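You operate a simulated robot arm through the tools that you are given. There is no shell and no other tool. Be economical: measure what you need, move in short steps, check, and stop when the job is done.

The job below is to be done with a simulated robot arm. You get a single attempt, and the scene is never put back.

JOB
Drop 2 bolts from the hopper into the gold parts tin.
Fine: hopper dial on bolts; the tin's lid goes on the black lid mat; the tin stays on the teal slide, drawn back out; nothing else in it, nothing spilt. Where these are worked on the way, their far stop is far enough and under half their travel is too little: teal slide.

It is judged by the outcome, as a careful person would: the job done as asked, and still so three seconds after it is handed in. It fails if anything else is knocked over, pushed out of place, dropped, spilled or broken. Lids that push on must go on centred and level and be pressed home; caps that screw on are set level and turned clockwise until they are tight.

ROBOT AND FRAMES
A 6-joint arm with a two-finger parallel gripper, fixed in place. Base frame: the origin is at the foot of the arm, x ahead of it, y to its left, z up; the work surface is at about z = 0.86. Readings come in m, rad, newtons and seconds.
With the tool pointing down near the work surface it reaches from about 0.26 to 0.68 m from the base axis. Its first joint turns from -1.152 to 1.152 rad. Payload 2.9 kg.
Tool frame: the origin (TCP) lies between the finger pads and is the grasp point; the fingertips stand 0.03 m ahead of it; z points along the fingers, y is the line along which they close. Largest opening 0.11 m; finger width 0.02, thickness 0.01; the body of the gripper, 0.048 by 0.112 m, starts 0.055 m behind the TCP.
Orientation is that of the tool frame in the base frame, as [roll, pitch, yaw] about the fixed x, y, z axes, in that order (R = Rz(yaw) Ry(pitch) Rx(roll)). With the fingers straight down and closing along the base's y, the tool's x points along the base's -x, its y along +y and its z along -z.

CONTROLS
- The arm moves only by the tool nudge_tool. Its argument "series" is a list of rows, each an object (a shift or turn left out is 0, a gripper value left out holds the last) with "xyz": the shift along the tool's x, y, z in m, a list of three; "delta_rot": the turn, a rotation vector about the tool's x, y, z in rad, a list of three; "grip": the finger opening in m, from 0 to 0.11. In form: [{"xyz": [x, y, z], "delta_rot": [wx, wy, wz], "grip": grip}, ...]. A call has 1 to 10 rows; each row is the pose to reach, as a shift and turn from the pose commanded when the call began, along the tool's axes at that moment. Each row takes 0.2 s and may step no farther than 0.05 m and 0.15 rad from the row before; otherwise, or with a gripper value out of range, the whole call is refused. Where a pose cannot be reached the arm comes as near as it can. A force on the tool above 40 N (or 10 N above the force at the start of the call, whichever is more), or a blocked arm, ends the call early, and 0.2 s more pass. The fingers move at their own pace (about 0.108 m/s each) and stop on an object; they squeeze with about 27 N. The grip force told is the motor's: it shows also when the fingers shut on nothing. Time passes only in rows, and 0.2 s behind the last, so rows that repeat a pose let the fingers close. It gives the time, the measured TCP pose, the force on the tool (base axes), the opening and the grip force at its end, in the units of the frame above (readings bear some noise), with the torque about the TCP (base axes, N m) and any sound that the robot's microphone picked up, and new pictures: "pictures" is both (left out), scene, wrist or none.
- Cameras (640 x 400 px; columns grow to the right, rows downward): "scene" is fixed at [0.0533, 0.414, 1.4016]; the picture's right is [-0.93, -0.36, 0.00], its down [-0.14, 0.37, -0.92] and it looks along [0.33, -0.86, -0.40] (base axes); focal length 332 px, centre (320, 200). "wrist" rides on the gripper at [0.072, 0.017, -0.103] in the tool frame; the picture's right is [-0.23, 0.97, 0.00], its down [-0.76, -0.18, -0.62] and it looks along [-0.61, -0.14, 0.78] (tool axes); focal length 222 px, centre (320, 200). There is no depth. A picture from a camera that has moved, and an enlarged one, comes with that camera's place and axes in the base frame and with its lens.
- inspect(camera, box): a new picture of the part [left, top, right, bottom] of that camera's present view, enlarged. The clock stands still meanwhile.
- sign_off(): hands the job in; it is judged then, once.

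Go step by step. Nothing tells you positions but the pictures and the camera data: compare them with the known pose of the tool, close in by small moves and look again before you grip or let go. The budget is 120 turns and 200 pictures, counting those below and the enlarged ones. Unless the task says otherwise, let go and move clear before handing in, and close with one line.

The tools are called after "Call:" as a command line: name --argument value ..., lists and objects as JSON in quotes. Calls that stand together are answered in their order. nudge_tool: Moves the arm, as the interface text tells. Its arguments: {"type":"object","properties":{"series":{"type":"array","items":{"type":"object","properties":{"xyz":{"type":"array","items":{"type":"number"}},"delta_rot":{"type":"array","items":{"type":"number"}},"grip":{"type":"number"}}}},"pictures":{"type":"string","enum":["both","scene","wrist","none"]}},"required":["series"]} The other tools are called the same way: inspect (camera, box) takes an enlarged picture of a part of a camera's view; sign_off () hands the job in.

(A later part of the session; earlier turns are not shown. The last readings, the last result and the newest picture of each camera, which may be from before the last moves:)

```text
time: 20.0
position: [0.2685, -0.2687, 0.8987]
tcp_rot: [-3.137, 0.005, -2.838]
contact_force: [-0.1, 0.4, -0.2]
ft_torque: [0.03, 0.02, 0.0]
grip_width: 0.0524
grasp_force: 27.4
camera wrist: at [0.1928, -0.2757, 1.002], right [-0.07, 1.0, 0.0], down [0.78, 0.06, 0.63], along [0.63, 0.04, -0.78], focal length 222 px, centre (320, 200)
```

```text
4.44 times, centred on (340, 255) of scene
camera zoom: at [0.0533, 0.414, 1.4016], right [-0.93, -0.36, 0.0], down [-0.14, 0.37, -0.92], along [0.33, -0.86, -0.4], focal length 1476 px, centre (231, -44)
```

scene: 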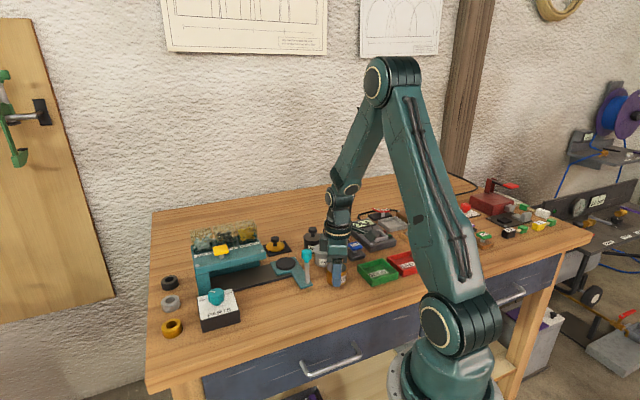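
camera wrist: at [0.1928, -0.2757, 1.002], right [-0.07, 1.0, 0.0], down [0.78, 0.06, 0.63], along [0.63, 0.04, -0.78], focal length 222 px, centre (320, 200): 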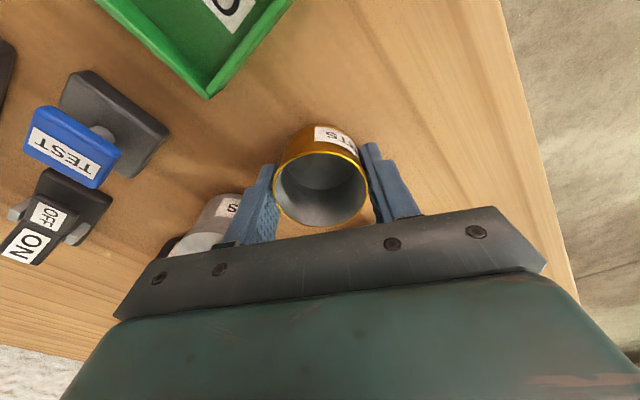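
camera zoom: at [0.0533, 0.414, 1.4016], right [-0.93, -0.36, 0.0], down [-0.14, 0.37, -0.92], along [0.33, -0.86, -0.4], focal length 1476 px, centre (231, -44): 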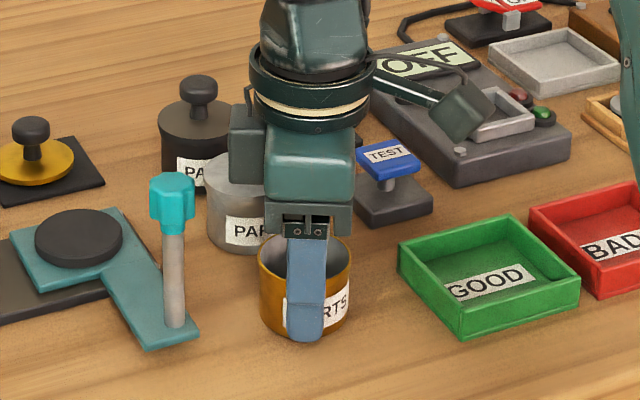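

The tin is held at 0.052. I'll lift it high enough to clear the handle and move it over the slide pad.

Call:
nudge_tool --series '[{"xyz": [0, 0, -0.03]}, {"xyz": [0, 0, -0.075]}, {"xyz": [0, 0, -0.12]}, {"xyz": [-0.025, -0.0065, -0.15]}, {"xyz": [-0.065, -0.017, -0.151]}, {"xyz": [-0.105, -0.0275, -0.151]}, {"xyz": [-0.14, -0.0365, -0.151]}, {"xyz": [-0.14, -0.0365, -0.151]}]'

Call:
inspect --camera "scene" --box '[220, 190, 340, 290]'

Call:
inspect --camera "wrist" --box '[200, 30, 440, 230]'

```text
time: 21.8
position: [0.4126, -0.2615, 1.0492]
tcp_rot: [-3.141, 0.004, -2.84]
contact_force: [0.3, -0.4, -0.6]
ft_torque: [-0.01, 0.0, 0.02]
grip_width: 0.0526
grasp_force: 26.8
camera wrist: at [0.3378, -0.2676, 1.153], right [-0.07, 1.0, 0.0], down [0.78, 0.06, 0.63], along [0.63, 0.04, -0.78], focal length 222 px, centre (320, 200)
```

scene: 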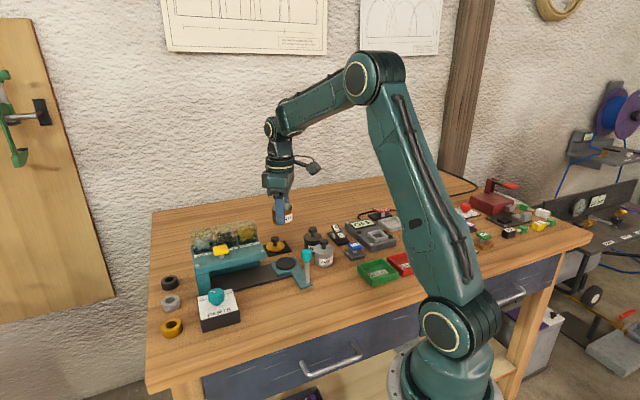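
wrist: 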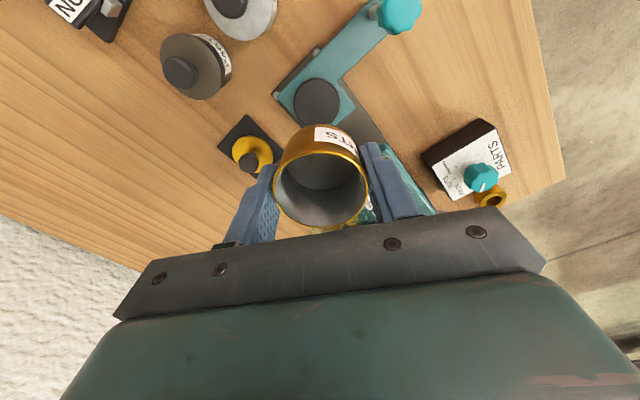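

```text
4.00 times, centred on (280, 240) of scene
camera zoom: at [0.0533, 0.414, 1.4016], right [-0.93, -0.36, 0.0], down [-0.14, 0.37, -0.92], along [0.33, -0.86, -0.4], focal length 1328 px, centre (480, 40)
```

zoom: 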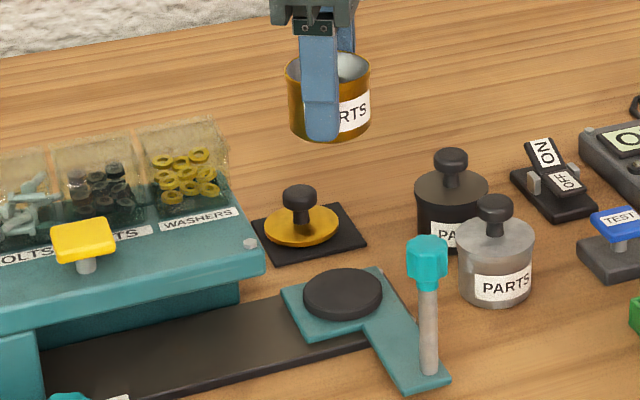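

```text
2.00 times, centred on (320, 130) of wrist
camera zoom: at [0.3378, -0.2676, 1.153], right [-0.07, 1.0, 0.0], down [0.78, 0.06, 0.63], along [0.63, 0.04, -0.78], focal length 444 px, centre (320, 340)
```

zoom: 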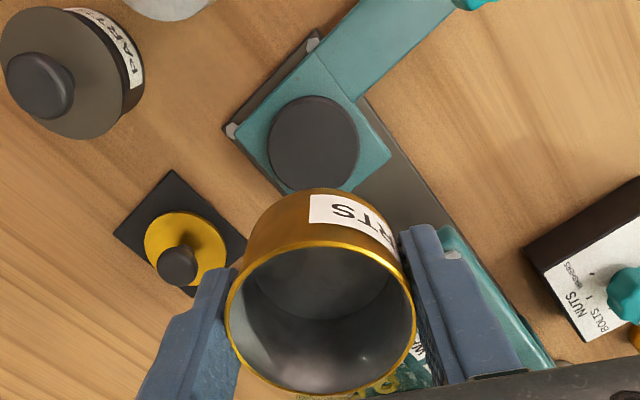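

The pad's centre is at about (0.411,-0.2665), top z about 0.877. I'll lower the tin to just above it and check the alignment.

Call:
nudge_tool --series '[{"xyz": [0.0013, -0.0043, 0.04]}, {"xyz": [0.0013, -0.0043, 0.08]}, {"xyz": [0.0013, -0.0043, 0.115]}, {"xyz": [0.0013, -0.0043, 0.122]}, {"xyz": [0.0013, -0.0043, 0.122]}]'

Call:
inspect --camera "scene" --box '[240, 210, 360, 300]'

```text
time: 23.0
position: [0.414, -0.2665, 0.9267]
tcp_rot: [-3.138, 0.005, -2.841]
contact_force: [1.1, 0.6, -0.6]
ft_torque: [0.0, 0.01, 0.01]
grip_width: 0.0528
grasp_force: 27.2
camera wrist: at [0.3375, -0.2726, 1.0303], right [-0.07, 1.0, 0.0], down [0.78, 0.06, 0.63], along [0.63, 0.04, -0.78], focal length 222 px, centre (320, 200)
```

scene: 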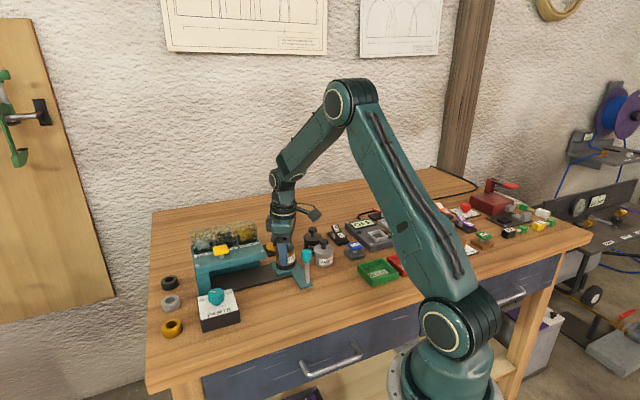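
wrist: 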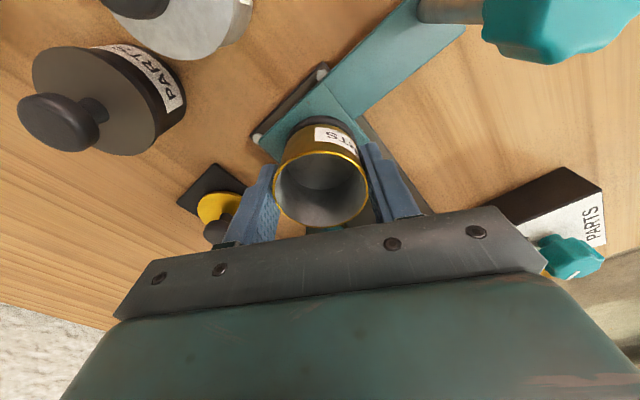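

```text
4.44 times, centred on (300, 255) of scene
camera zoom: at [0.0533, 0.414, 1.4016], right [-0.93, -0.36, 0.0], down [-0.14, 0.37, -0.92], along [0.33, -0.86, -0.4], focal length 1476 px, centre (409, -44)
```

zoom: 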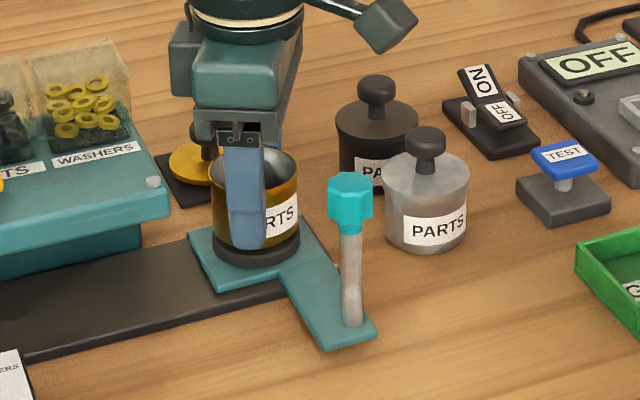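

The tin looks aligned with the pad. I'll lower the last centimetre.

Call:
nudge_tool --series '[{"xyz": [0, 0, 0.005]}, {"xyz": [0, 0, 0.009]}, {"xyz": [0, 0, 0.011]}, {"xyz": [0, 0, 0.011]}]' --pictures "none"

Call:
inspect --camera "scene" --box '[260, 230, 330, 290]'

Call:
inspect --camera "wrist" --box '[240, 50, 400, 200]'

```text
time: 24.0
position: [0.4128, -0.2657, 0.9164]
tcp_rot: [-3.135, 0.007, -2.837]
contact_force: [5.3, 2.1, 21.7]
ft_torque: [0.1, -0.05, 0.07]
grip_width: 0.0526
grasp_force: 27.6
```

```text
6.67 times, centred on (295, 260) of scene
camera zoom: at [0.0532, 0.4143, 1.4015], right [-0.93, -0.36, 0.0], down [-0.14, 0.37, -0.92], along [0.33, -0.86, -0.4], focal length 2214 px, centre (487, -200)
```

zoom: 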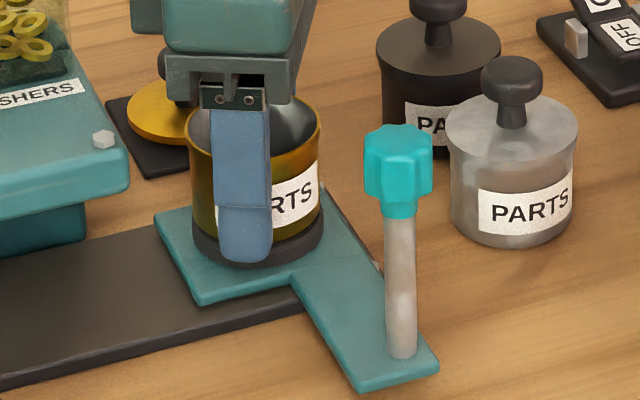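

```text
2.67 times, centred on (320, 125) of wrist
camera zoom: at [0.3377, -0.2727, 1.0199], right [-0.07, 1.0, 0.0], down [0.77, 0.06, 0.63], along [0.63, 0.04, -0.78], focal length 592 px, centre (320, 400)
```

zoom: 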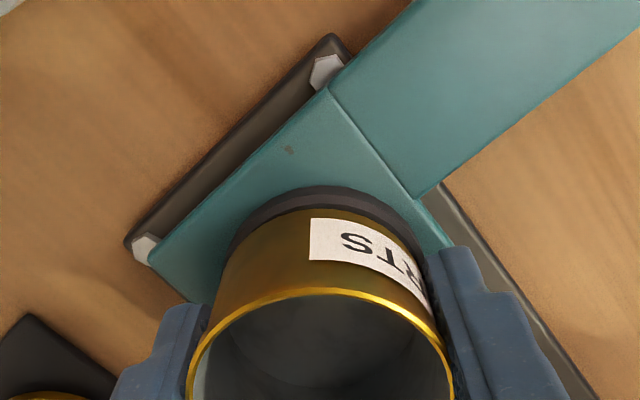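

The tin is seated on the pad. I'll ease off, open and rise, then look at the slide from above.

Call:
nudge_tool --series '[{"xyz": [0, 0, -0.0015]}, {"xyz": [0, 0, -0.0015], "grip": 0.072}, {"xyz": [0, 0, -0.0015], "grip": 0.072}, {"xyz": [0, 0, -0.03]}, {"xyz": [0, 0, -0.075]}, {"xyz": [0, 0, -0.12]}, {"xyz": [0.04, 0, -0.145]}, {"xyz": [0.08, 0, -0.145]}, {"xyz": [0.08, 0, -0.145]}]'

Call:
inspect --camera "scene" --box '[180, 220, 330, 310]'

Call:
inspect --camera "wrist" --box '[160, 0, 480, 200]'

```text
time: 26.0
position: [0.333, -0.2895, 1.061]
tcp_rot: [-3.137, 0.007, -2.838]
contact_force: [-0.2, 0.0, -0.2]
ft_torque: [-0.03, 0.03, 0.02]
grip_width: 0.0719
grasp_force: 0.0
camera wrist: at [0.2577, -0.2958, 1.1638], right [-0.07, 1.0, 0.0], down [0.78, 0.06, 0.63], along [0.63, 0.04, -0.78], focal length 222 px, centre (320, 200)
```

scene: 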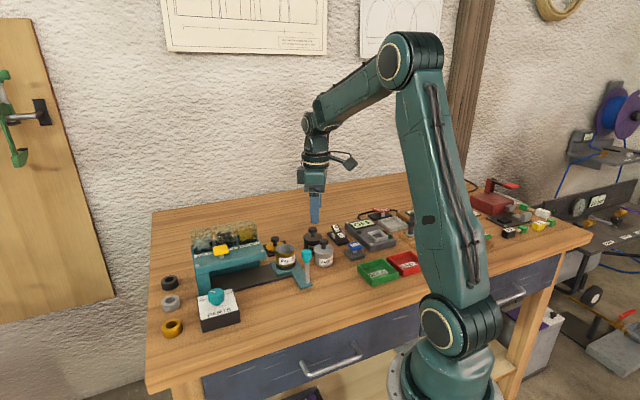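
wrist: 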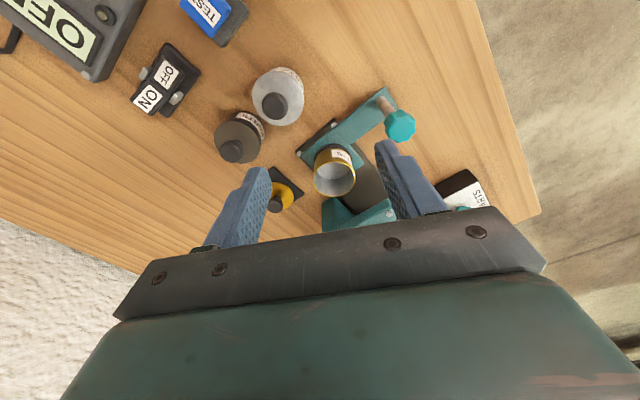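

```text
4.27 times, centred on (255, 265) of scene
camera zoom: at [0.0533, 0.414, 1.4016], right [-0.93, -0.36, 0.0], down [-0.14, 0.37, -0.92], along [0.33, -0.86, -0.4], focal length 1417 px, centre (597, -77)
```

zoom: 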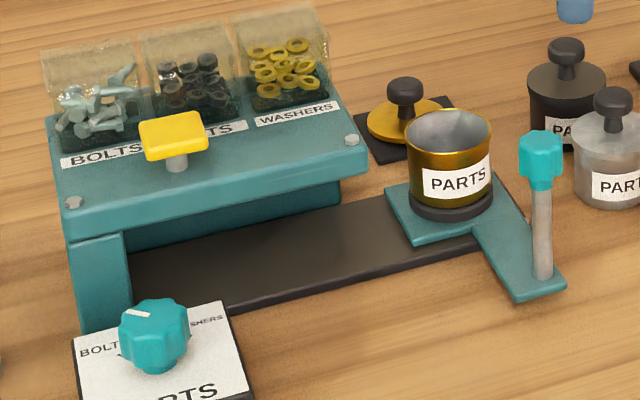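

```text
2.00 times, centred on (320, 100) of wrist
camera zoom: at [0.2577, -0.2958, 1.1638], right [-0.07, 1.0, 0.0], down [0.78, 0.06, 0.63], along [0.63, 0.04, -0.78], focal length 444 px, centre (320, 400)
```

zoom: 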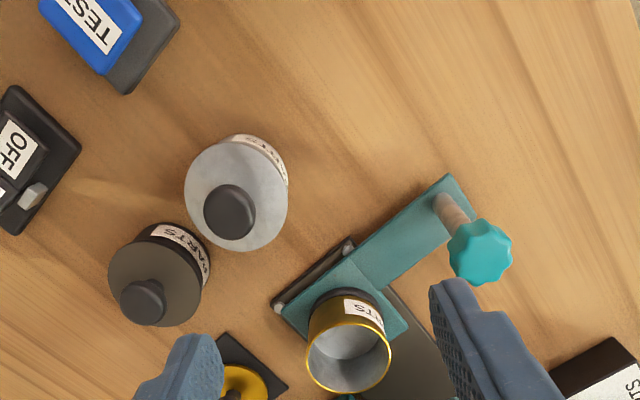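

The handle knob is at (0.330,-0.2145,0.954) and the slide runs along about 47° in the base plane. I'll hover over the knob with the finger axis along the slide direction.

Call:
nudge_tool --series '[{"xyz": [-0.003, 0.011, 0], "delta_rot": [0, 0, 0.13], "grip": 0.06}, {"xyz": [-0.006, 0.022, 0], "delta_rot": [0, 0, 0.26]}, {"xyz": [-0.009, 0.033, 0], "delta_rot": [0, 0, 0.39]}, {"xyz": [-0.012, 0.044, 0], "delta_rot": [0, 0, 0.52]}, {"xyz": [-0.015, 0.055, 0], "delta_rot": [0, 0, 0.65]}, {"xyz": [-0.018, 0.066, 0], "delta_rot": [0, 0, 0.78]}, {"xyz": [-0.0195, 0.0725, 0.01], "delta_rot": [0, 0, 0.91]}, {"xyz": [-0.0195, 0.0725, 0.02], "delta_rot": [0, 0, 1.045]}, {"xyz": [-0.0195, 0.0725, 0.04], "delta_rot": [0, 0, 1.045]}, {"xyz": [-0.0195, 0.0725, 0.04], "delta_rot": [0, 0, 1.045]}]'

Call:
inspect --camera "scene" --box '[240, 190, 360, 300]'

Call:
inspect --camera "wrist" --box '[200, 50, 440, 250]'

```text
time: 28.2
position: [0.33, -0.215, 1.0198]
tcp_rot: [3.139, 0.007, 2.399]
contact_force: [-0.4, -0.8, 0.5]
ft_torque: [-0.02, 0.01, 0.01]
grip_width: 0.06
grasp_force: 0.1
camera wrist: at [0.2877, -0.1553, 1.1236], right [0.83, 0.56, 0.0], down [0.44, -0.65, 0.63], along [0.36, -0.52, -0.78], focal length 222 px, centre (320, 200)
```

scene: 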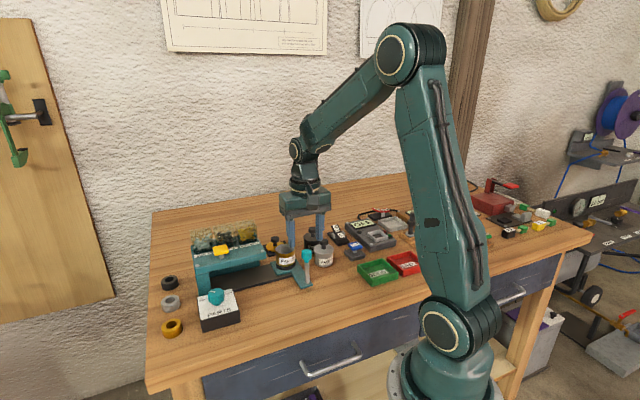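
wrist: 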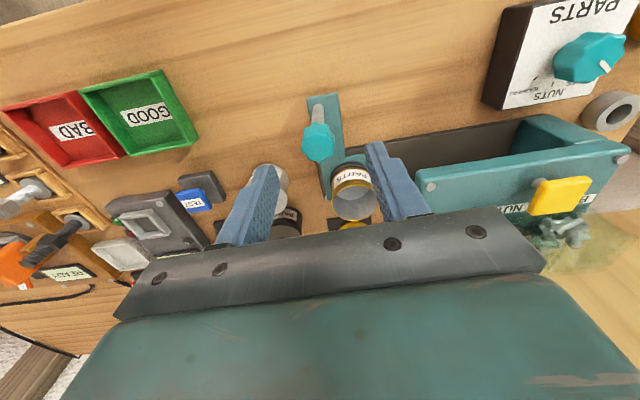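

```text
3.64 times, centred on (300, 245) of scene
camera zoom: at [0.0533, 0.414, 1.4016], right [-0.93, -0.36, 0.0], down [-0.14, 0.37, -0.92], along [0.33, -0.86, -0.4], focal length 1207 px, centre (393, 36)
```

zoom: 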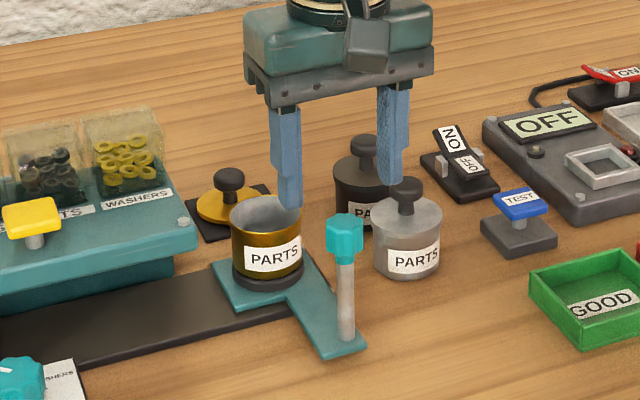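

```text
2.00 times, centred on (320, 150) of wrist
camera zoom: at [0.2877, -0.1553, 1.1236], right [0.83, 0.56, 0.0], down [0.44, -0.65, 0.63], along [0.36, -0.52, -0.78], focal length 444 px, centre (320, 300)
```

zoom: 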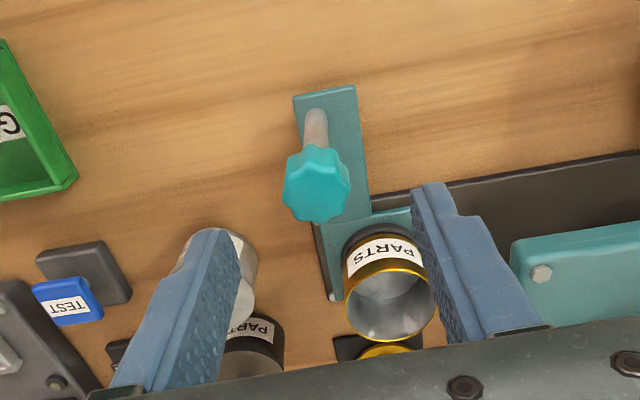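

The knob is centred between the fingers. I'll descend and grip it.

Call:
nudge_tool --series '[{"xyz": [-0.001, -0.001, 0.03]}, {"xyz": [-0.001, -0.001, 0.064]}, {"xyz": [-0.001, -0.001, 0.064], "grip": 0.04}, {"xyz": [-0.001, -0.001, 0.064], "grip": 0.015}, {"xyz": [-0.001, -0.001, 0.064], "grip": 0.015}]'

Call:
inspect --camera "scene" --box '[240, 190, 360, 300]'

```text
time: 29.4
position: [0.3334, -0.2174, 0.9562]
tcp_rot: [3.14, 0.005, 2.4]
contact_force: [0.8, -2.1, -3.1]
ft_torque: [-0.2, -0.25, 0.03]
grip_width: 0.024
grasp_force: 45.2
camera wrist: at [0.2891, -0.157, 1.0595], right [0.83, 0.56, 0.0], down [0.44, -0.64, 0.63], along [0.36, -0.52, -0.78], focal length 222 px, centre (320, 200)
```

scene: 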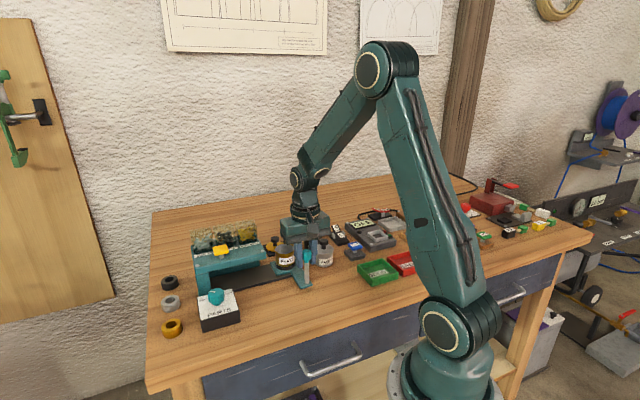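
wrist: 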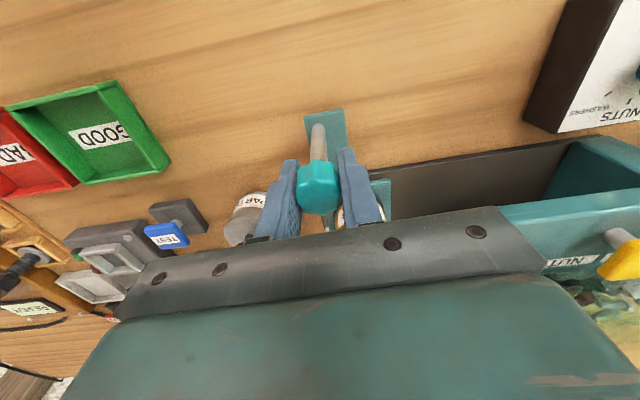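

```text
3.64 times, centred on (300, 245) of scene
camera zoom: at [0.0533, 0.414, 1.4016], right [-0.93, -0.36, 0.0], down [-0.14, 0.37, -0.92], along [0.33, -0.86, -0.4], focal length 1207 px, centre (393, 36)
```

zoom: 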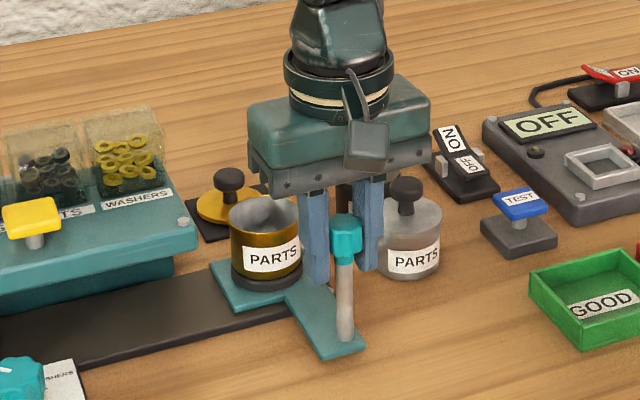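

I have the handle. I'll push the slide gently along its line toward the hopper, about 5 cm first.

Call:
nudge_tool --series '[{"xyz": [0, 0.006, 0]}, {"xyz": [0, 0.016, 0]}, {"xyz": [0, 0.027, 0]}, {"xyz": [0, 0.038, 0]}, {"xyz": [0, 0.048, 0]}, {"xyz": [0, 0.052, 0]}]'

Call:
inspect --camera "scene" --box '[190, 200, 340, 310]'

```text
time: 30.8
position: [0.3671, -0.1804, 0.9566]
tcp_rot: [3.138, 0.008, 2.396]
contact_force: [21.3, -20.4, -23.2]
ft_torque: [0.16, 0.29, 0.05]
grip_width: 0.0243
grasp_force: 44.7
camera wrist: at [0.3253, -0.12, 1.0593], right [0.83, 0.56, 0.01], down [0.43, -0.64, 0.63], along [0.36, -0.52, -0.78], focal length 222 px, centre (320, 200)
```

scene: 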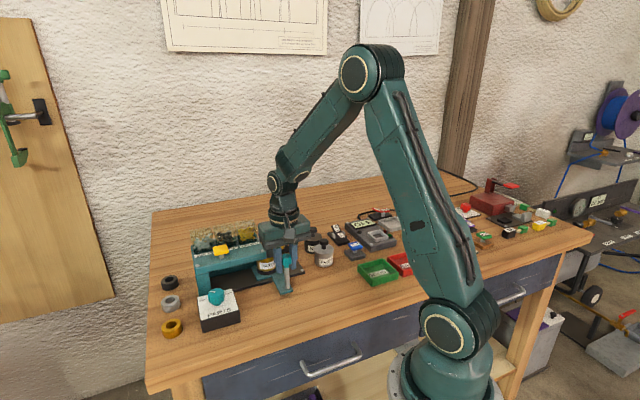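
wrist: 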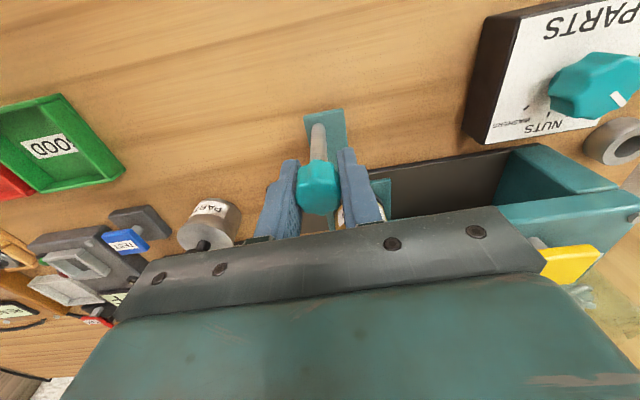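

```text
3.64 times, centred on (265, 255) of scene
camera zoom: at [0.0541, 0.4133, 1.4018], right [-0.93, -0.36, 0.0], down [-0.14, 0.37, -0.92], along [0.33, -0.86, -0.4], focal length 1207 px, centre (520, 0)
```

zoom: 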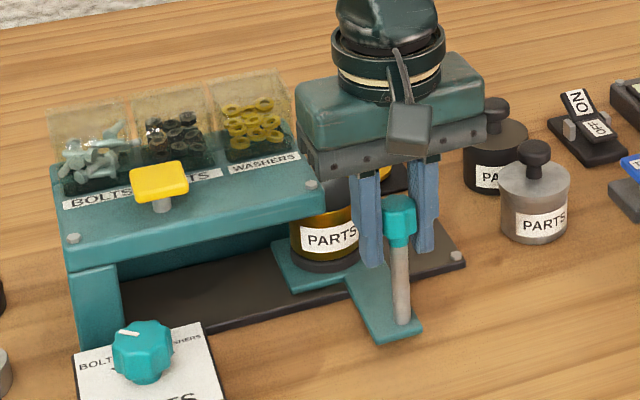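

The slide moved about 5 cm with a sideways load, so its line is nearer 45°. I'll correct for that and continue.

Call:
nudge_tool --series '[{"xyz": [-0.0025, 0.003, 0.002]}, {"xyz": [-0.003, 0.013, 0.002]}, {"xyz": [-0.0035, 0.023, 0.002]}, {"xyz": [-0.004, 0.033, 0.002]}, {"xyz": [-0.0043, 0.041, 0.002]}, {"xyz": [-0.0043, 0.041, 0.002]}]'

Call:
inspect --camera "scene" --box '[190, 200, 340, 310]'

```text
time: 32.2
position: [0.3978, -0.1517, 0.9567]
tcp_rot: [3.139, 0.007, 2.402]
contact_force: [3.3, -3.5, 23.0]
ft_torque: [0.02, -0.01, 0.05]
grip_width: 0.024
grasp_force: 45.0
camera wrist: at [0.3543, -0.0913, 1.0595], right [0.83, 0.56, 0.01], down [0.44, -0.64, 0.63], along [0.36, -0.52, -0.78], focal length 222 px, centre (320, 200)
```

scene: 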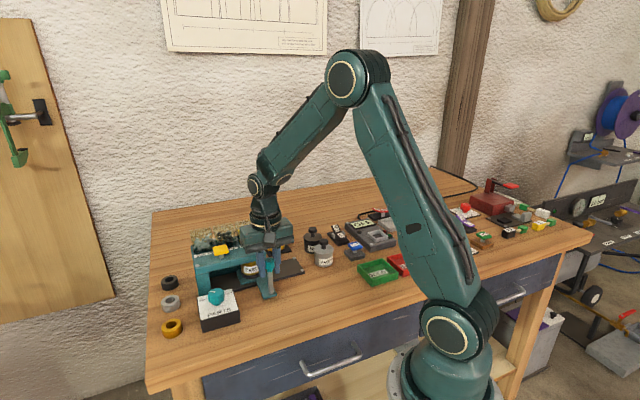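
wrist: 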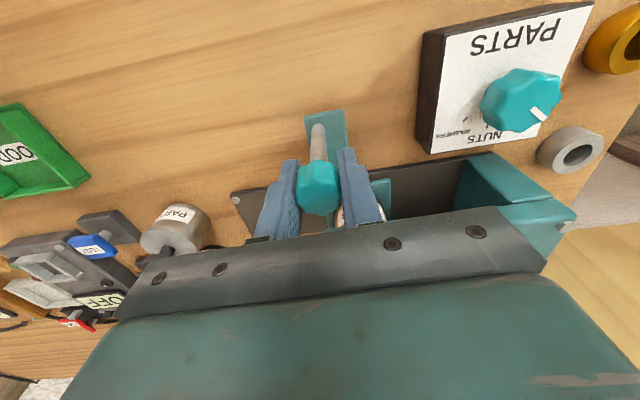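

```text
3.64 times, centred on (265, 255) of scene
camera zoom: at [0.0531, 0.4141, 1.4016], right [-0.93, -0.36, 0.0], down [-0.14, 0.37, -0.92], along [0.33, -0.86, -0.4], focal length 1207 px, centre (520, 0)
```

zoom: 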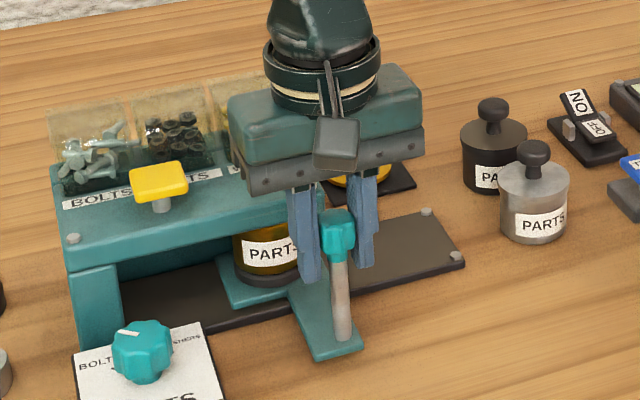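

It is moving freely now. I'll keep going toward the stop.

Call:
nudge_tool --series '[{"xyz": [-0.0004, 0.008, -0.0012]}, {"xyz": [-0.0008, 0.018, -0.0012]}, {"xyz": [-0.0012, 0.028, -0.0012]}, {"xyz": [-0.0016, 0.036, -0.0012]}, {"xyz": [-0.0016, 0.036, -0.0012]}]'

Call:
inspect --camera "scene" --box '[190, 200, 340, 310]'

```text
time: 33.0
position: [0.4134, -0.1363, 0.9554]
tcp_rot: [-3.13, 0.002, 2.383]
contact_force: [-7.7, -2.8, 5.2]
ft_torque: [-0.19, -0.01, 0.08]
grip_width: 0.0241
grasp_force: 44.9
stopped in row 4: the force on the tool passed its limit (the readings are from after the stop); the commanded pose is now the measured one
camera wrist: at [0.3722, -0.0748, 1.0594], right [0.83, 0.55, -0.01], down [0.43, -0.65, 0.63], along [0.34, -0.53, -0.78], focal length 222 px, centre (320, 200)
```

scene: 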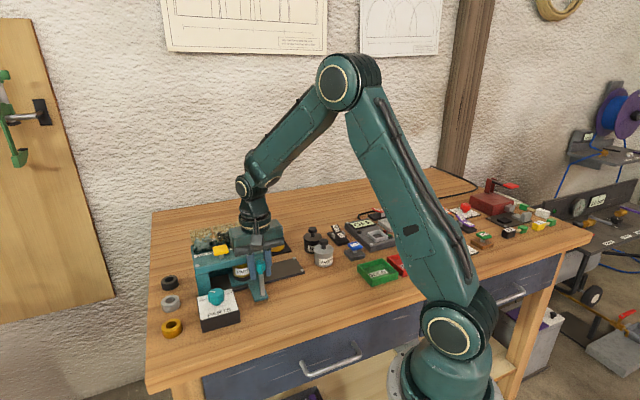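
wrist: 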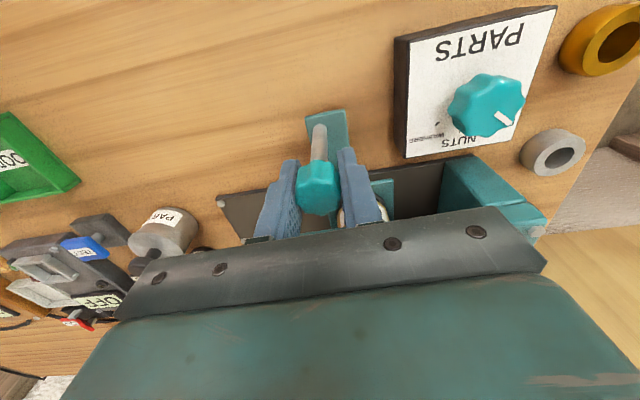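

```text
3.64 times, centred on (265, 255) of scene
camera zoom: at [0.053, 0.414, 1.4016], right [-0.93, -0.36, 0.0], down [-0.14, 0.37, -0.92], along [0.33, -0.86, -0.4], focal length 1207 px, centre (520, 0)
```

zoom: 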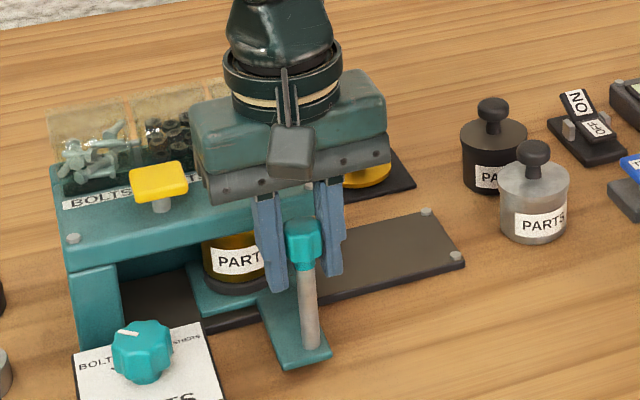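

The push stopped at about 11 cm of travel. I'll check whether this is the true stop by pushing again slowly.

Call:
nudge_tool --series '[{"xyz": [0, 0.003, 0]}, {"xyz": [0, 0.007, 0]}, {"xyz": [0, 0.011, 0]}, {"xyz": [0, 0.015, 0]}]' --pictures "scene"

Call:
inspect --camera "scene" --box '[190, 225, 290, 300]'

```text
time: 33.6
position: [0.4131, -0.1381, 0.9555]
tcp_rot: [-3.122, -0.001, 2.37]
contact_force: [-9.2, -3.1, 5.6]
ft_torque: [-0.1, -0.17, 0.07]
grip_width: 0.0243
grasp_force: 44.9
stopped in row 2: the force on the tool passed its limit (the readings are from after the stop); the commanded pose is now the measured one
```

scene: 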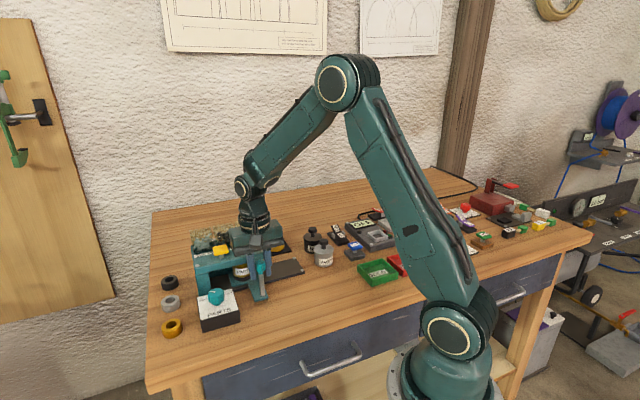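

```text
5.33 times, centred on (240, 262) of scene
camera zoom: at [0.053, 0.414, 1.4016], right [-0.93, -0.36, 0.0], down [-0.14, 0.37, -0.92], along [0.33, -0.86, -0.4], focal length 1771 px, centre (747, -133)
```

zoom: 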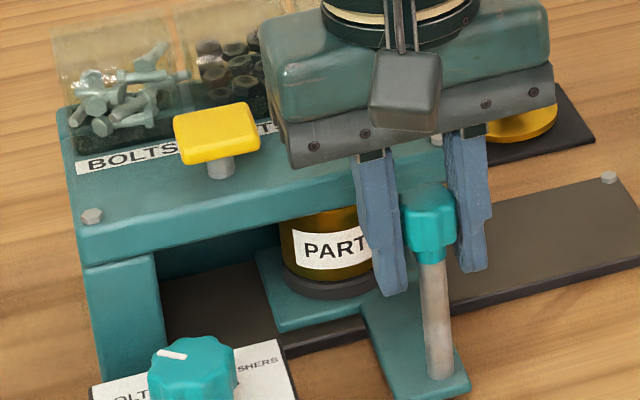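

It stops firmly here. I'll release the handle and move away to see whether this is the true end position.

Call:
nudge_tool --series '[{"xyz": [0, -0.003, 0]}, {"xyz": [0, -0.003, 0], "grip": 0.05}, {"xyz": [0, -0.003, 0], "grip": 0.05}, {"xyz": [0, -0.003, -0.03]}, {"xyz": [0, -0.003, -0.07]}, {"xyz": [0.03, -0.02, -0.1]}, {"xyz": [0.06, -0.04, -0.1]}]'

Call:
inspect --camera "scene" --box '[190, 225, 310, 300]'

Call:
inspect --camera "wrist" --box '[270, 30, 590, 230]'

```text
time: 35.2
position: [0.3438, -0.1215, 1.0556]
tcp_rot: [-3.121, -0.002, 2.371]
contact_force: [-0.6, -0.2, -0.1]
ft_torque: [0.02, 0.0, 0.02]
grip_width: 0.0502
grasp_force: 0.0
camera wrist: at [0.3039, -0.0592, 1.1601], right [0.84, 0.54, -0.02], down [0.43, -0.65, 0.63], along [0.33, -0.53, -0.78], focal length 222 px, centre (320, 200)
```

scene: 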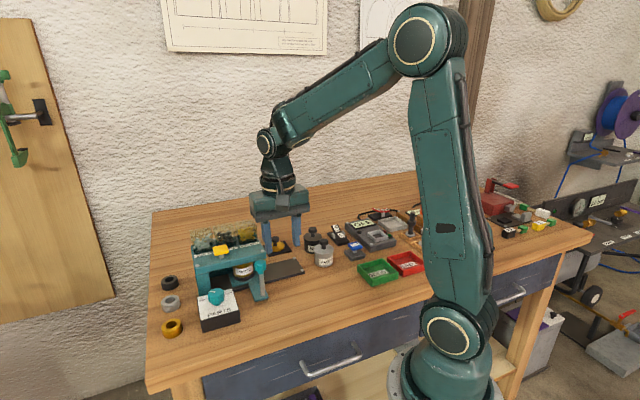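
wrist: 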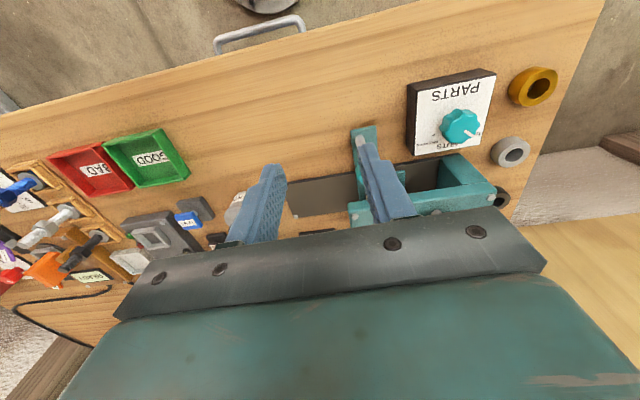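

```text
5.33 times, centred on (250, 262) of scene
camera zoom: at [0.0533, 0.414, 1.4016], right [-0.93, -0.36, 0.0], down [-0.14, 0.37, -0.92], along [0.33, -0.86, -0.4], focal length 1771 px, centre (693, -133)
```

zoom: 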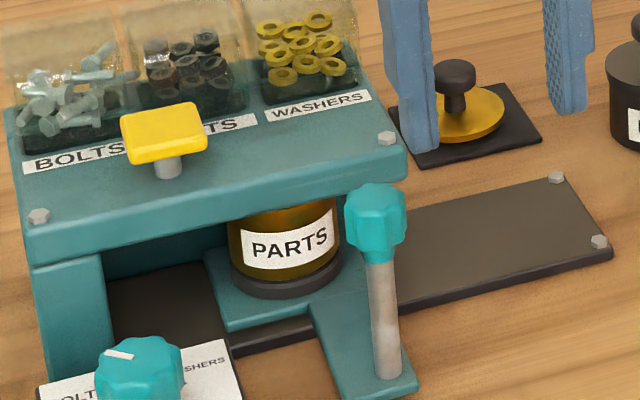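

```text
2.00 times, centred on (430, 130) of wrist
camera zoom: at [0.3039, -0.0592, 1.1601], right [0.84, 0.54, -0.02], down [0.43, -0.65, 0.63], along [0.33, -0.53, -0.78], focal length 444 px, centre (100, 340)
```

zoom: 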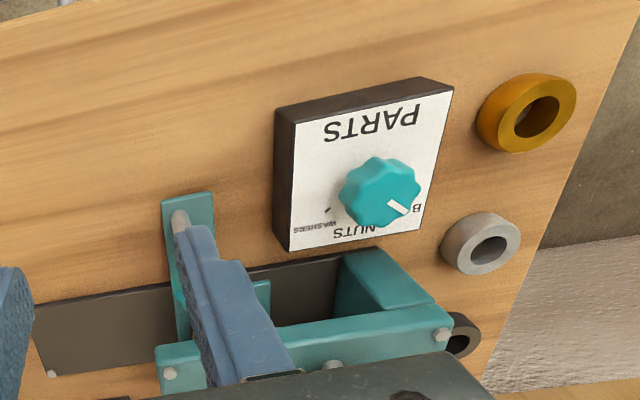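

The tin sits centred on its pad under the hopper, and the slide itself was the thing that blocked, so I take this as the far stop. Next I'll hover closed fingers over the yellow button.

Call:
nudge_tool --series '[{"xyz": [-0.0276, 0.0227, -0.025], "delta_rot": [-0.02, 0, 0], "grip": 0.02}, {"xyz": [-0.0552, 0.0454, -0.03], "delta_rot": [-0.02, 0, 0], "grip": 0.0}, {"xyz": [-0.0828, 0.068, -0.03], "delta_rot": [-0.02, 0, 0]}, {"xyz": [-0.1104, 0.0907, -0.03], "delta_rot": [-0.02, 0, 0]}, {"xyz": [-0.138, 0.1134, -0.03], "delta_rot": [-0.02, 0, 0]}, {"xyz": [-0.138, 0.1134, -0.03], "delta_rot": [-0.02, 0, 0]}]'

Call:
inspect --camera "wrist" --box '[200, 50, 440, 200]'

Call:
inspect --camera "scene" --box '[180, 200, 300, 300]'

```text
time: 36.6
position: [0.5229, -0.1358, 1.0832]
tcp_rot: [3.141, -0.001, 2.373]
contact_force: [-0.6, -0.5, -0.7]
ft_torque: [0.03, -0.01, 0.0]
grip_width: 0.0
grasp_force: 26.8
camera wrist: at [0.482, -0.0751, 1.1875], right [0.84, 0.54, 0.0], down [0.42, -0.66, 0.62], along [0.34, -0.52, -0.78], focal length 222 px, centre (320, 200)
```

scene: 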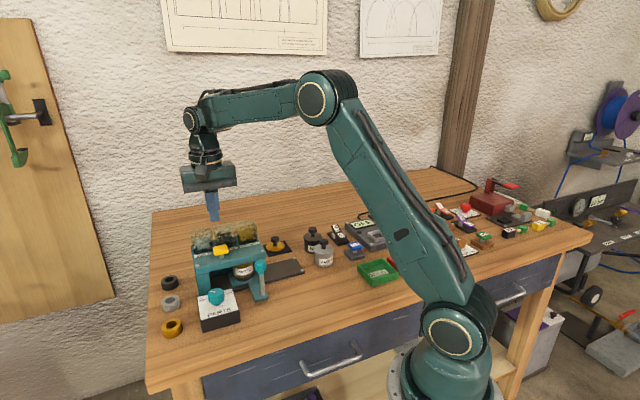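
wrist: 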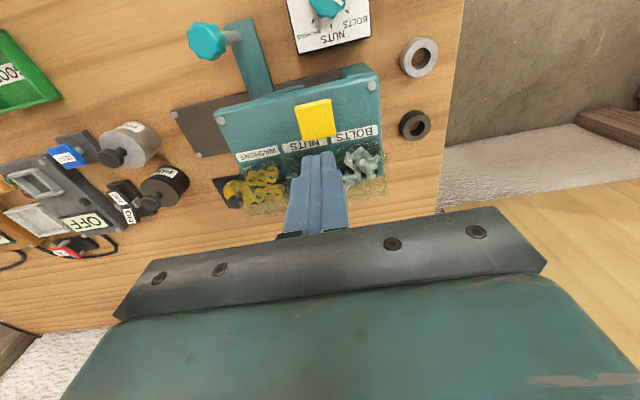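

```text
2.67 times, centred on (320, 125) of wrist
camera zoom: at [0.482, -0.0751, 1.1875], right [0.84, 0.54, 0.0], down [0.42, -0.66, 0.62], along [0.34, -0.52, -0.78], focal length 592 px, centre (320, 400)
```

zoom: 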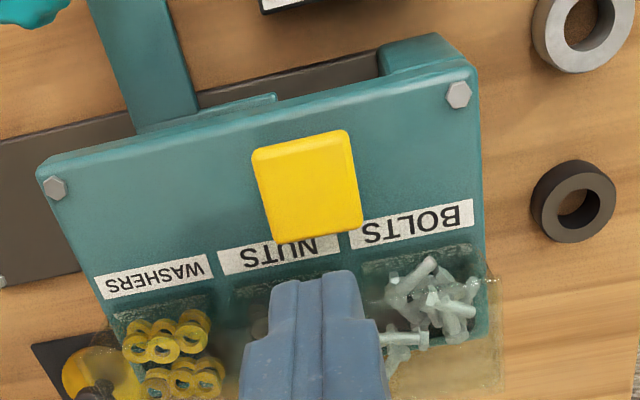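

```text
4.00 times, centred on (240, 250) of scene
camera zoom: at [0.0533, 0.414, 1.4016], right [-0.93, -0.36, 0.0], down [-0.14, 0.37, -0.92], along [0.33, -0.86, -0.4], focal length 1328 px, centre (640, 0)
```

zoom: 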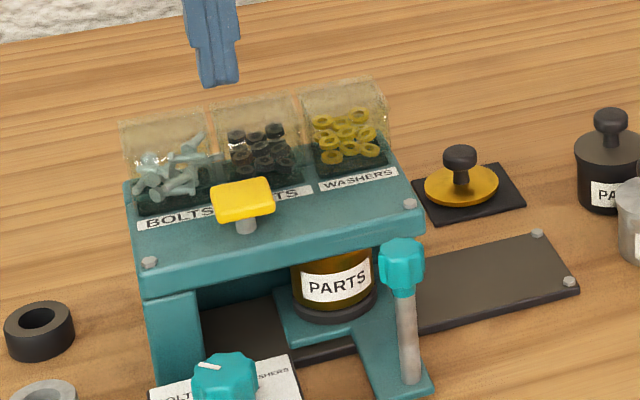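

The button cap is near (0.519,-0.137), top about z 0.976. I'll lower the fingertips to just above it.

Call:
nudge_tool --series '[{"xyz": [0.0022, -0.0035, 0.03]}, {"xyz": [0.0022, -0.0035, 0.06]}, {"xyz": [0.0022, -0.0035, 0.069]}, {"xyz": [0.0022, -0.0035, 0.069]}]'

Call:
inspect --camera "scene" --box '[190, 205, 280, 265]'

Call:
inspect --camera "wrist" --box '[240, 80, 400, 200]'

```text
time: 37.6
position: [0.5171, -0.1369, 1.0151]
tcp_rot: [3.141, -0.001, 2.373]
contact_force: [0.7, 0.1, 0.5]
ft_torque: [0.02, 0.0, 0.0]
grip_width: 0.0
grasp_force: 27.3
camera wrist: at [0.4775, -0.0758, 1.1193], right [0.84, 0.54, 0.0], down [0.42, -0.66, 0.62], along [0.34, -0.52, -0.78], focal length 222 px, centre (320, 200)
```

scene: 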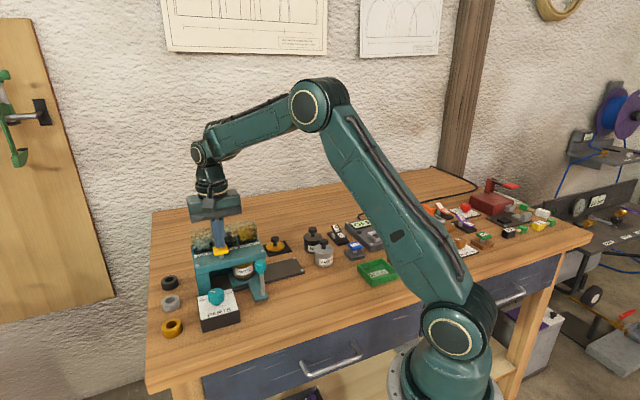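
wrist: 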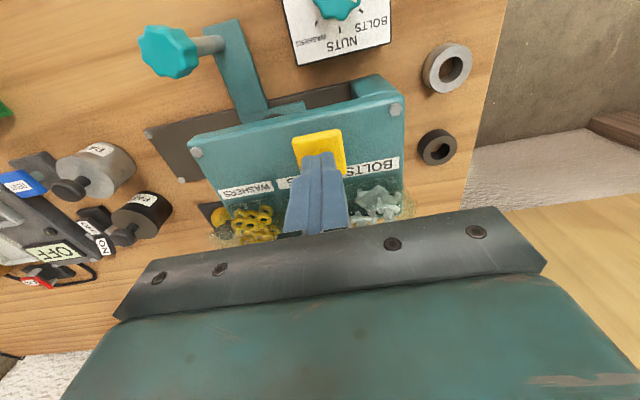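

```text
6.67 times, centred on (235, 235) of scene
camera zoom: at [0.0533, 0.414, 1.4016], right [-0.93, -0.36, 0.0], down [-0.14, 0.37, -0.92], along [0.33, -0.86, -0.4], focal length 2214 px, centre (887, -33)
```

zoom: 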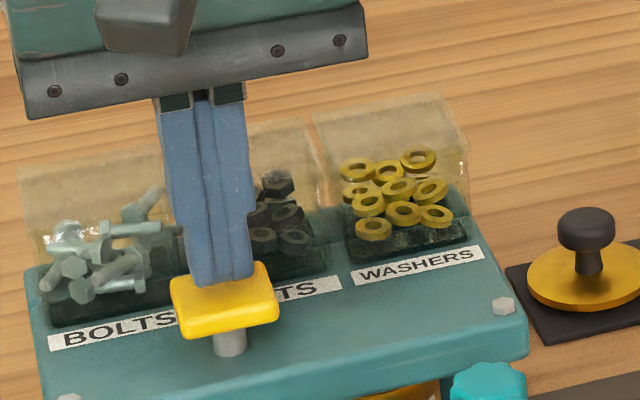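

```text
3.33 times, centred on (320, 140) of wrist
camera zoom: at [0.4775, -0.0758, 1.1193], right [0.84, 0.54, 0.0], down [0.42, -0.66, 0.62], along [0.34, -0.52, -0.78], focal length 740 px, centre (320, 400)
```

zoom: 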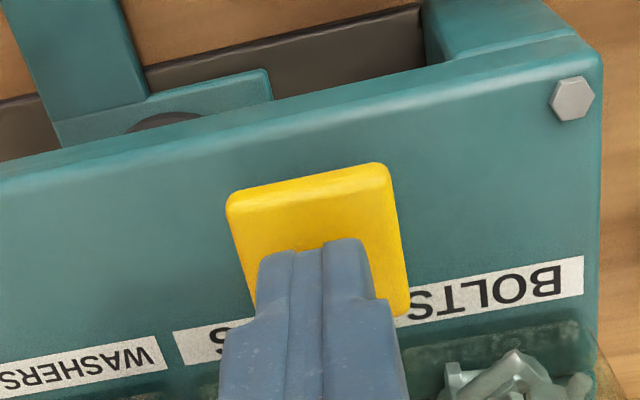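

The tips are right above the cap. I'll shift 4 mm toward its centre and press down slowly.

Call:
nudge_tool --series '[{"xyz": [0.004, 0, 0.004]}, {"xyz": [0.004, 0, 0.008]}, {"xyz": [0.004, 0, 0.011]}, {"xyz": [0.004, 0, 0.014]}, {"xyz": [0.004, 0, 0.017]}]' --pictures "scene"

Call:
inspect --camera "scene" --box '[190, 220, 280, 280]'

```text
time: 38.8
position: [0.5151, -0.1349, 0.9988]
tcp_rot: [3.14, 0.0, 2.372]
contact_force: [-1.8, -0.4, 7.5]
ft_torque: [-0.04, 0.1, -0.06]
grip_width: 0.0
grasp_force: 27.3
heard: click
```

scene: 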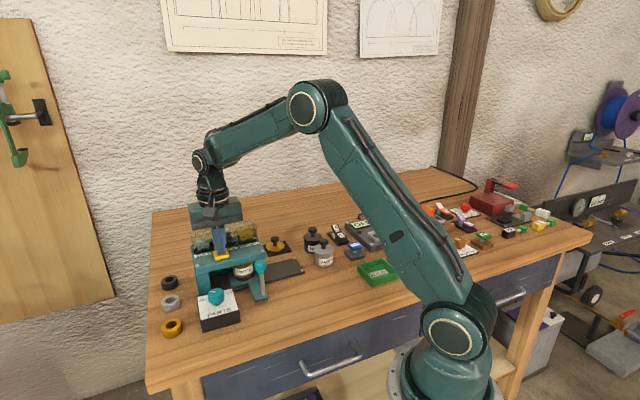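

```text
6.67 times, centred on (235, 250) of scene
camera zoom: at [0.0531, 0.414, 1.4016], right [-0.93, -0.36, 0.0], down [-0.14, 0.37, -0.92], along [0.33, -0.86, -0.4], focal length 2214 px, centre (887, -133)
```

zoom: 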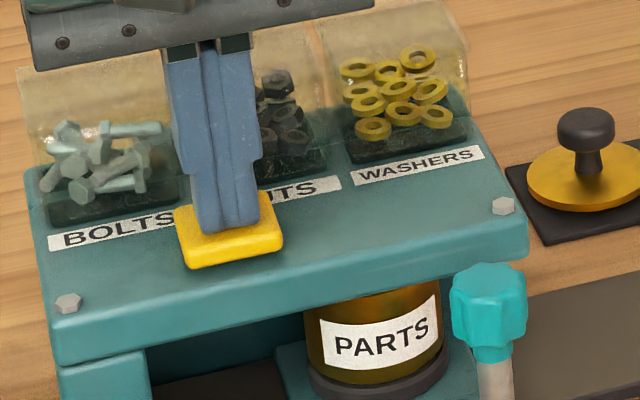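

The button clicked. I'll lift to release it and listen.

Call:
nudge_tool --series '[{"xyz": [0, 0, -0.008]}, {"xyz": [0, 0, -0.018]}, {"xyz": [0, 0, -0.022]}, {"xyz": [0, 0, -0.022]}, {"xyz": [0, 0, -0.022]}]' --pictures "scene"

Call:
inspect --camera "scene" --box '[190, 220, 310, 300]'

```text
time: 40.0
position: [0.5163, -0.1347, 1.0206]
tcp_rot: [3.14, -0.002, 2.373]
contact_force: [1.4, -0.6, 0.4]
ft_torque: [-0.02, 0.01, 0.01]
grip_width: 0.0
grasp_force: 27.1
```

scene: 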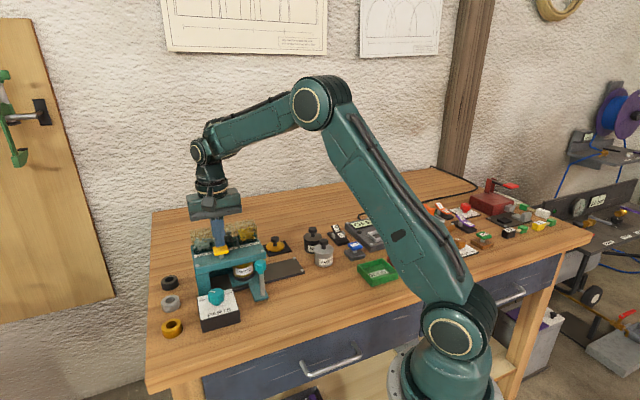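

```text
5.00 times, centred on (250, 260) of scene
camera zoom: at [0.0533, 0.414, 1.4016], right [-0.93, -0.36, 0.0], down [-0.14, 0.37, -0.92], along [0.33, -0.86, -0.4], focal length 1660 px, centre (670, -100)
```

zoom: 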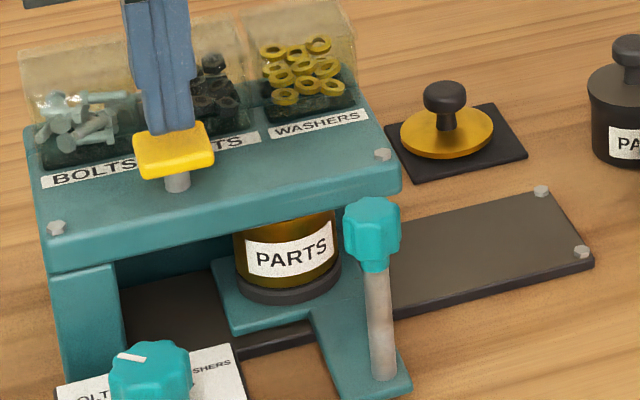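

One press is done and nothing is spilt. I'll look at the bolts bin closely to judge how many went.

Call:
inspect --camera "scene" --box '[190, 230, 230, 258]'

```text
14.29 times, centred on (210, 244) of scene
camera zoom: at [0.0533, 0.414, 1.4016], right [-0.93, -0.36, 0.0], down [-0.14, 0.37, -0.92], along [0.33, -0.86, -0.4], focal length 4743 px, centre (1891, -429)
```

zoom: 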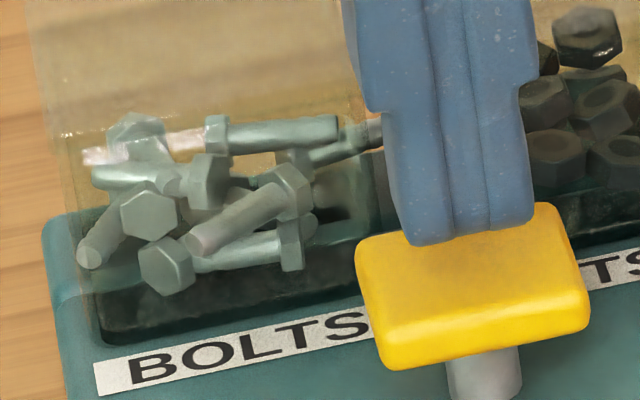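

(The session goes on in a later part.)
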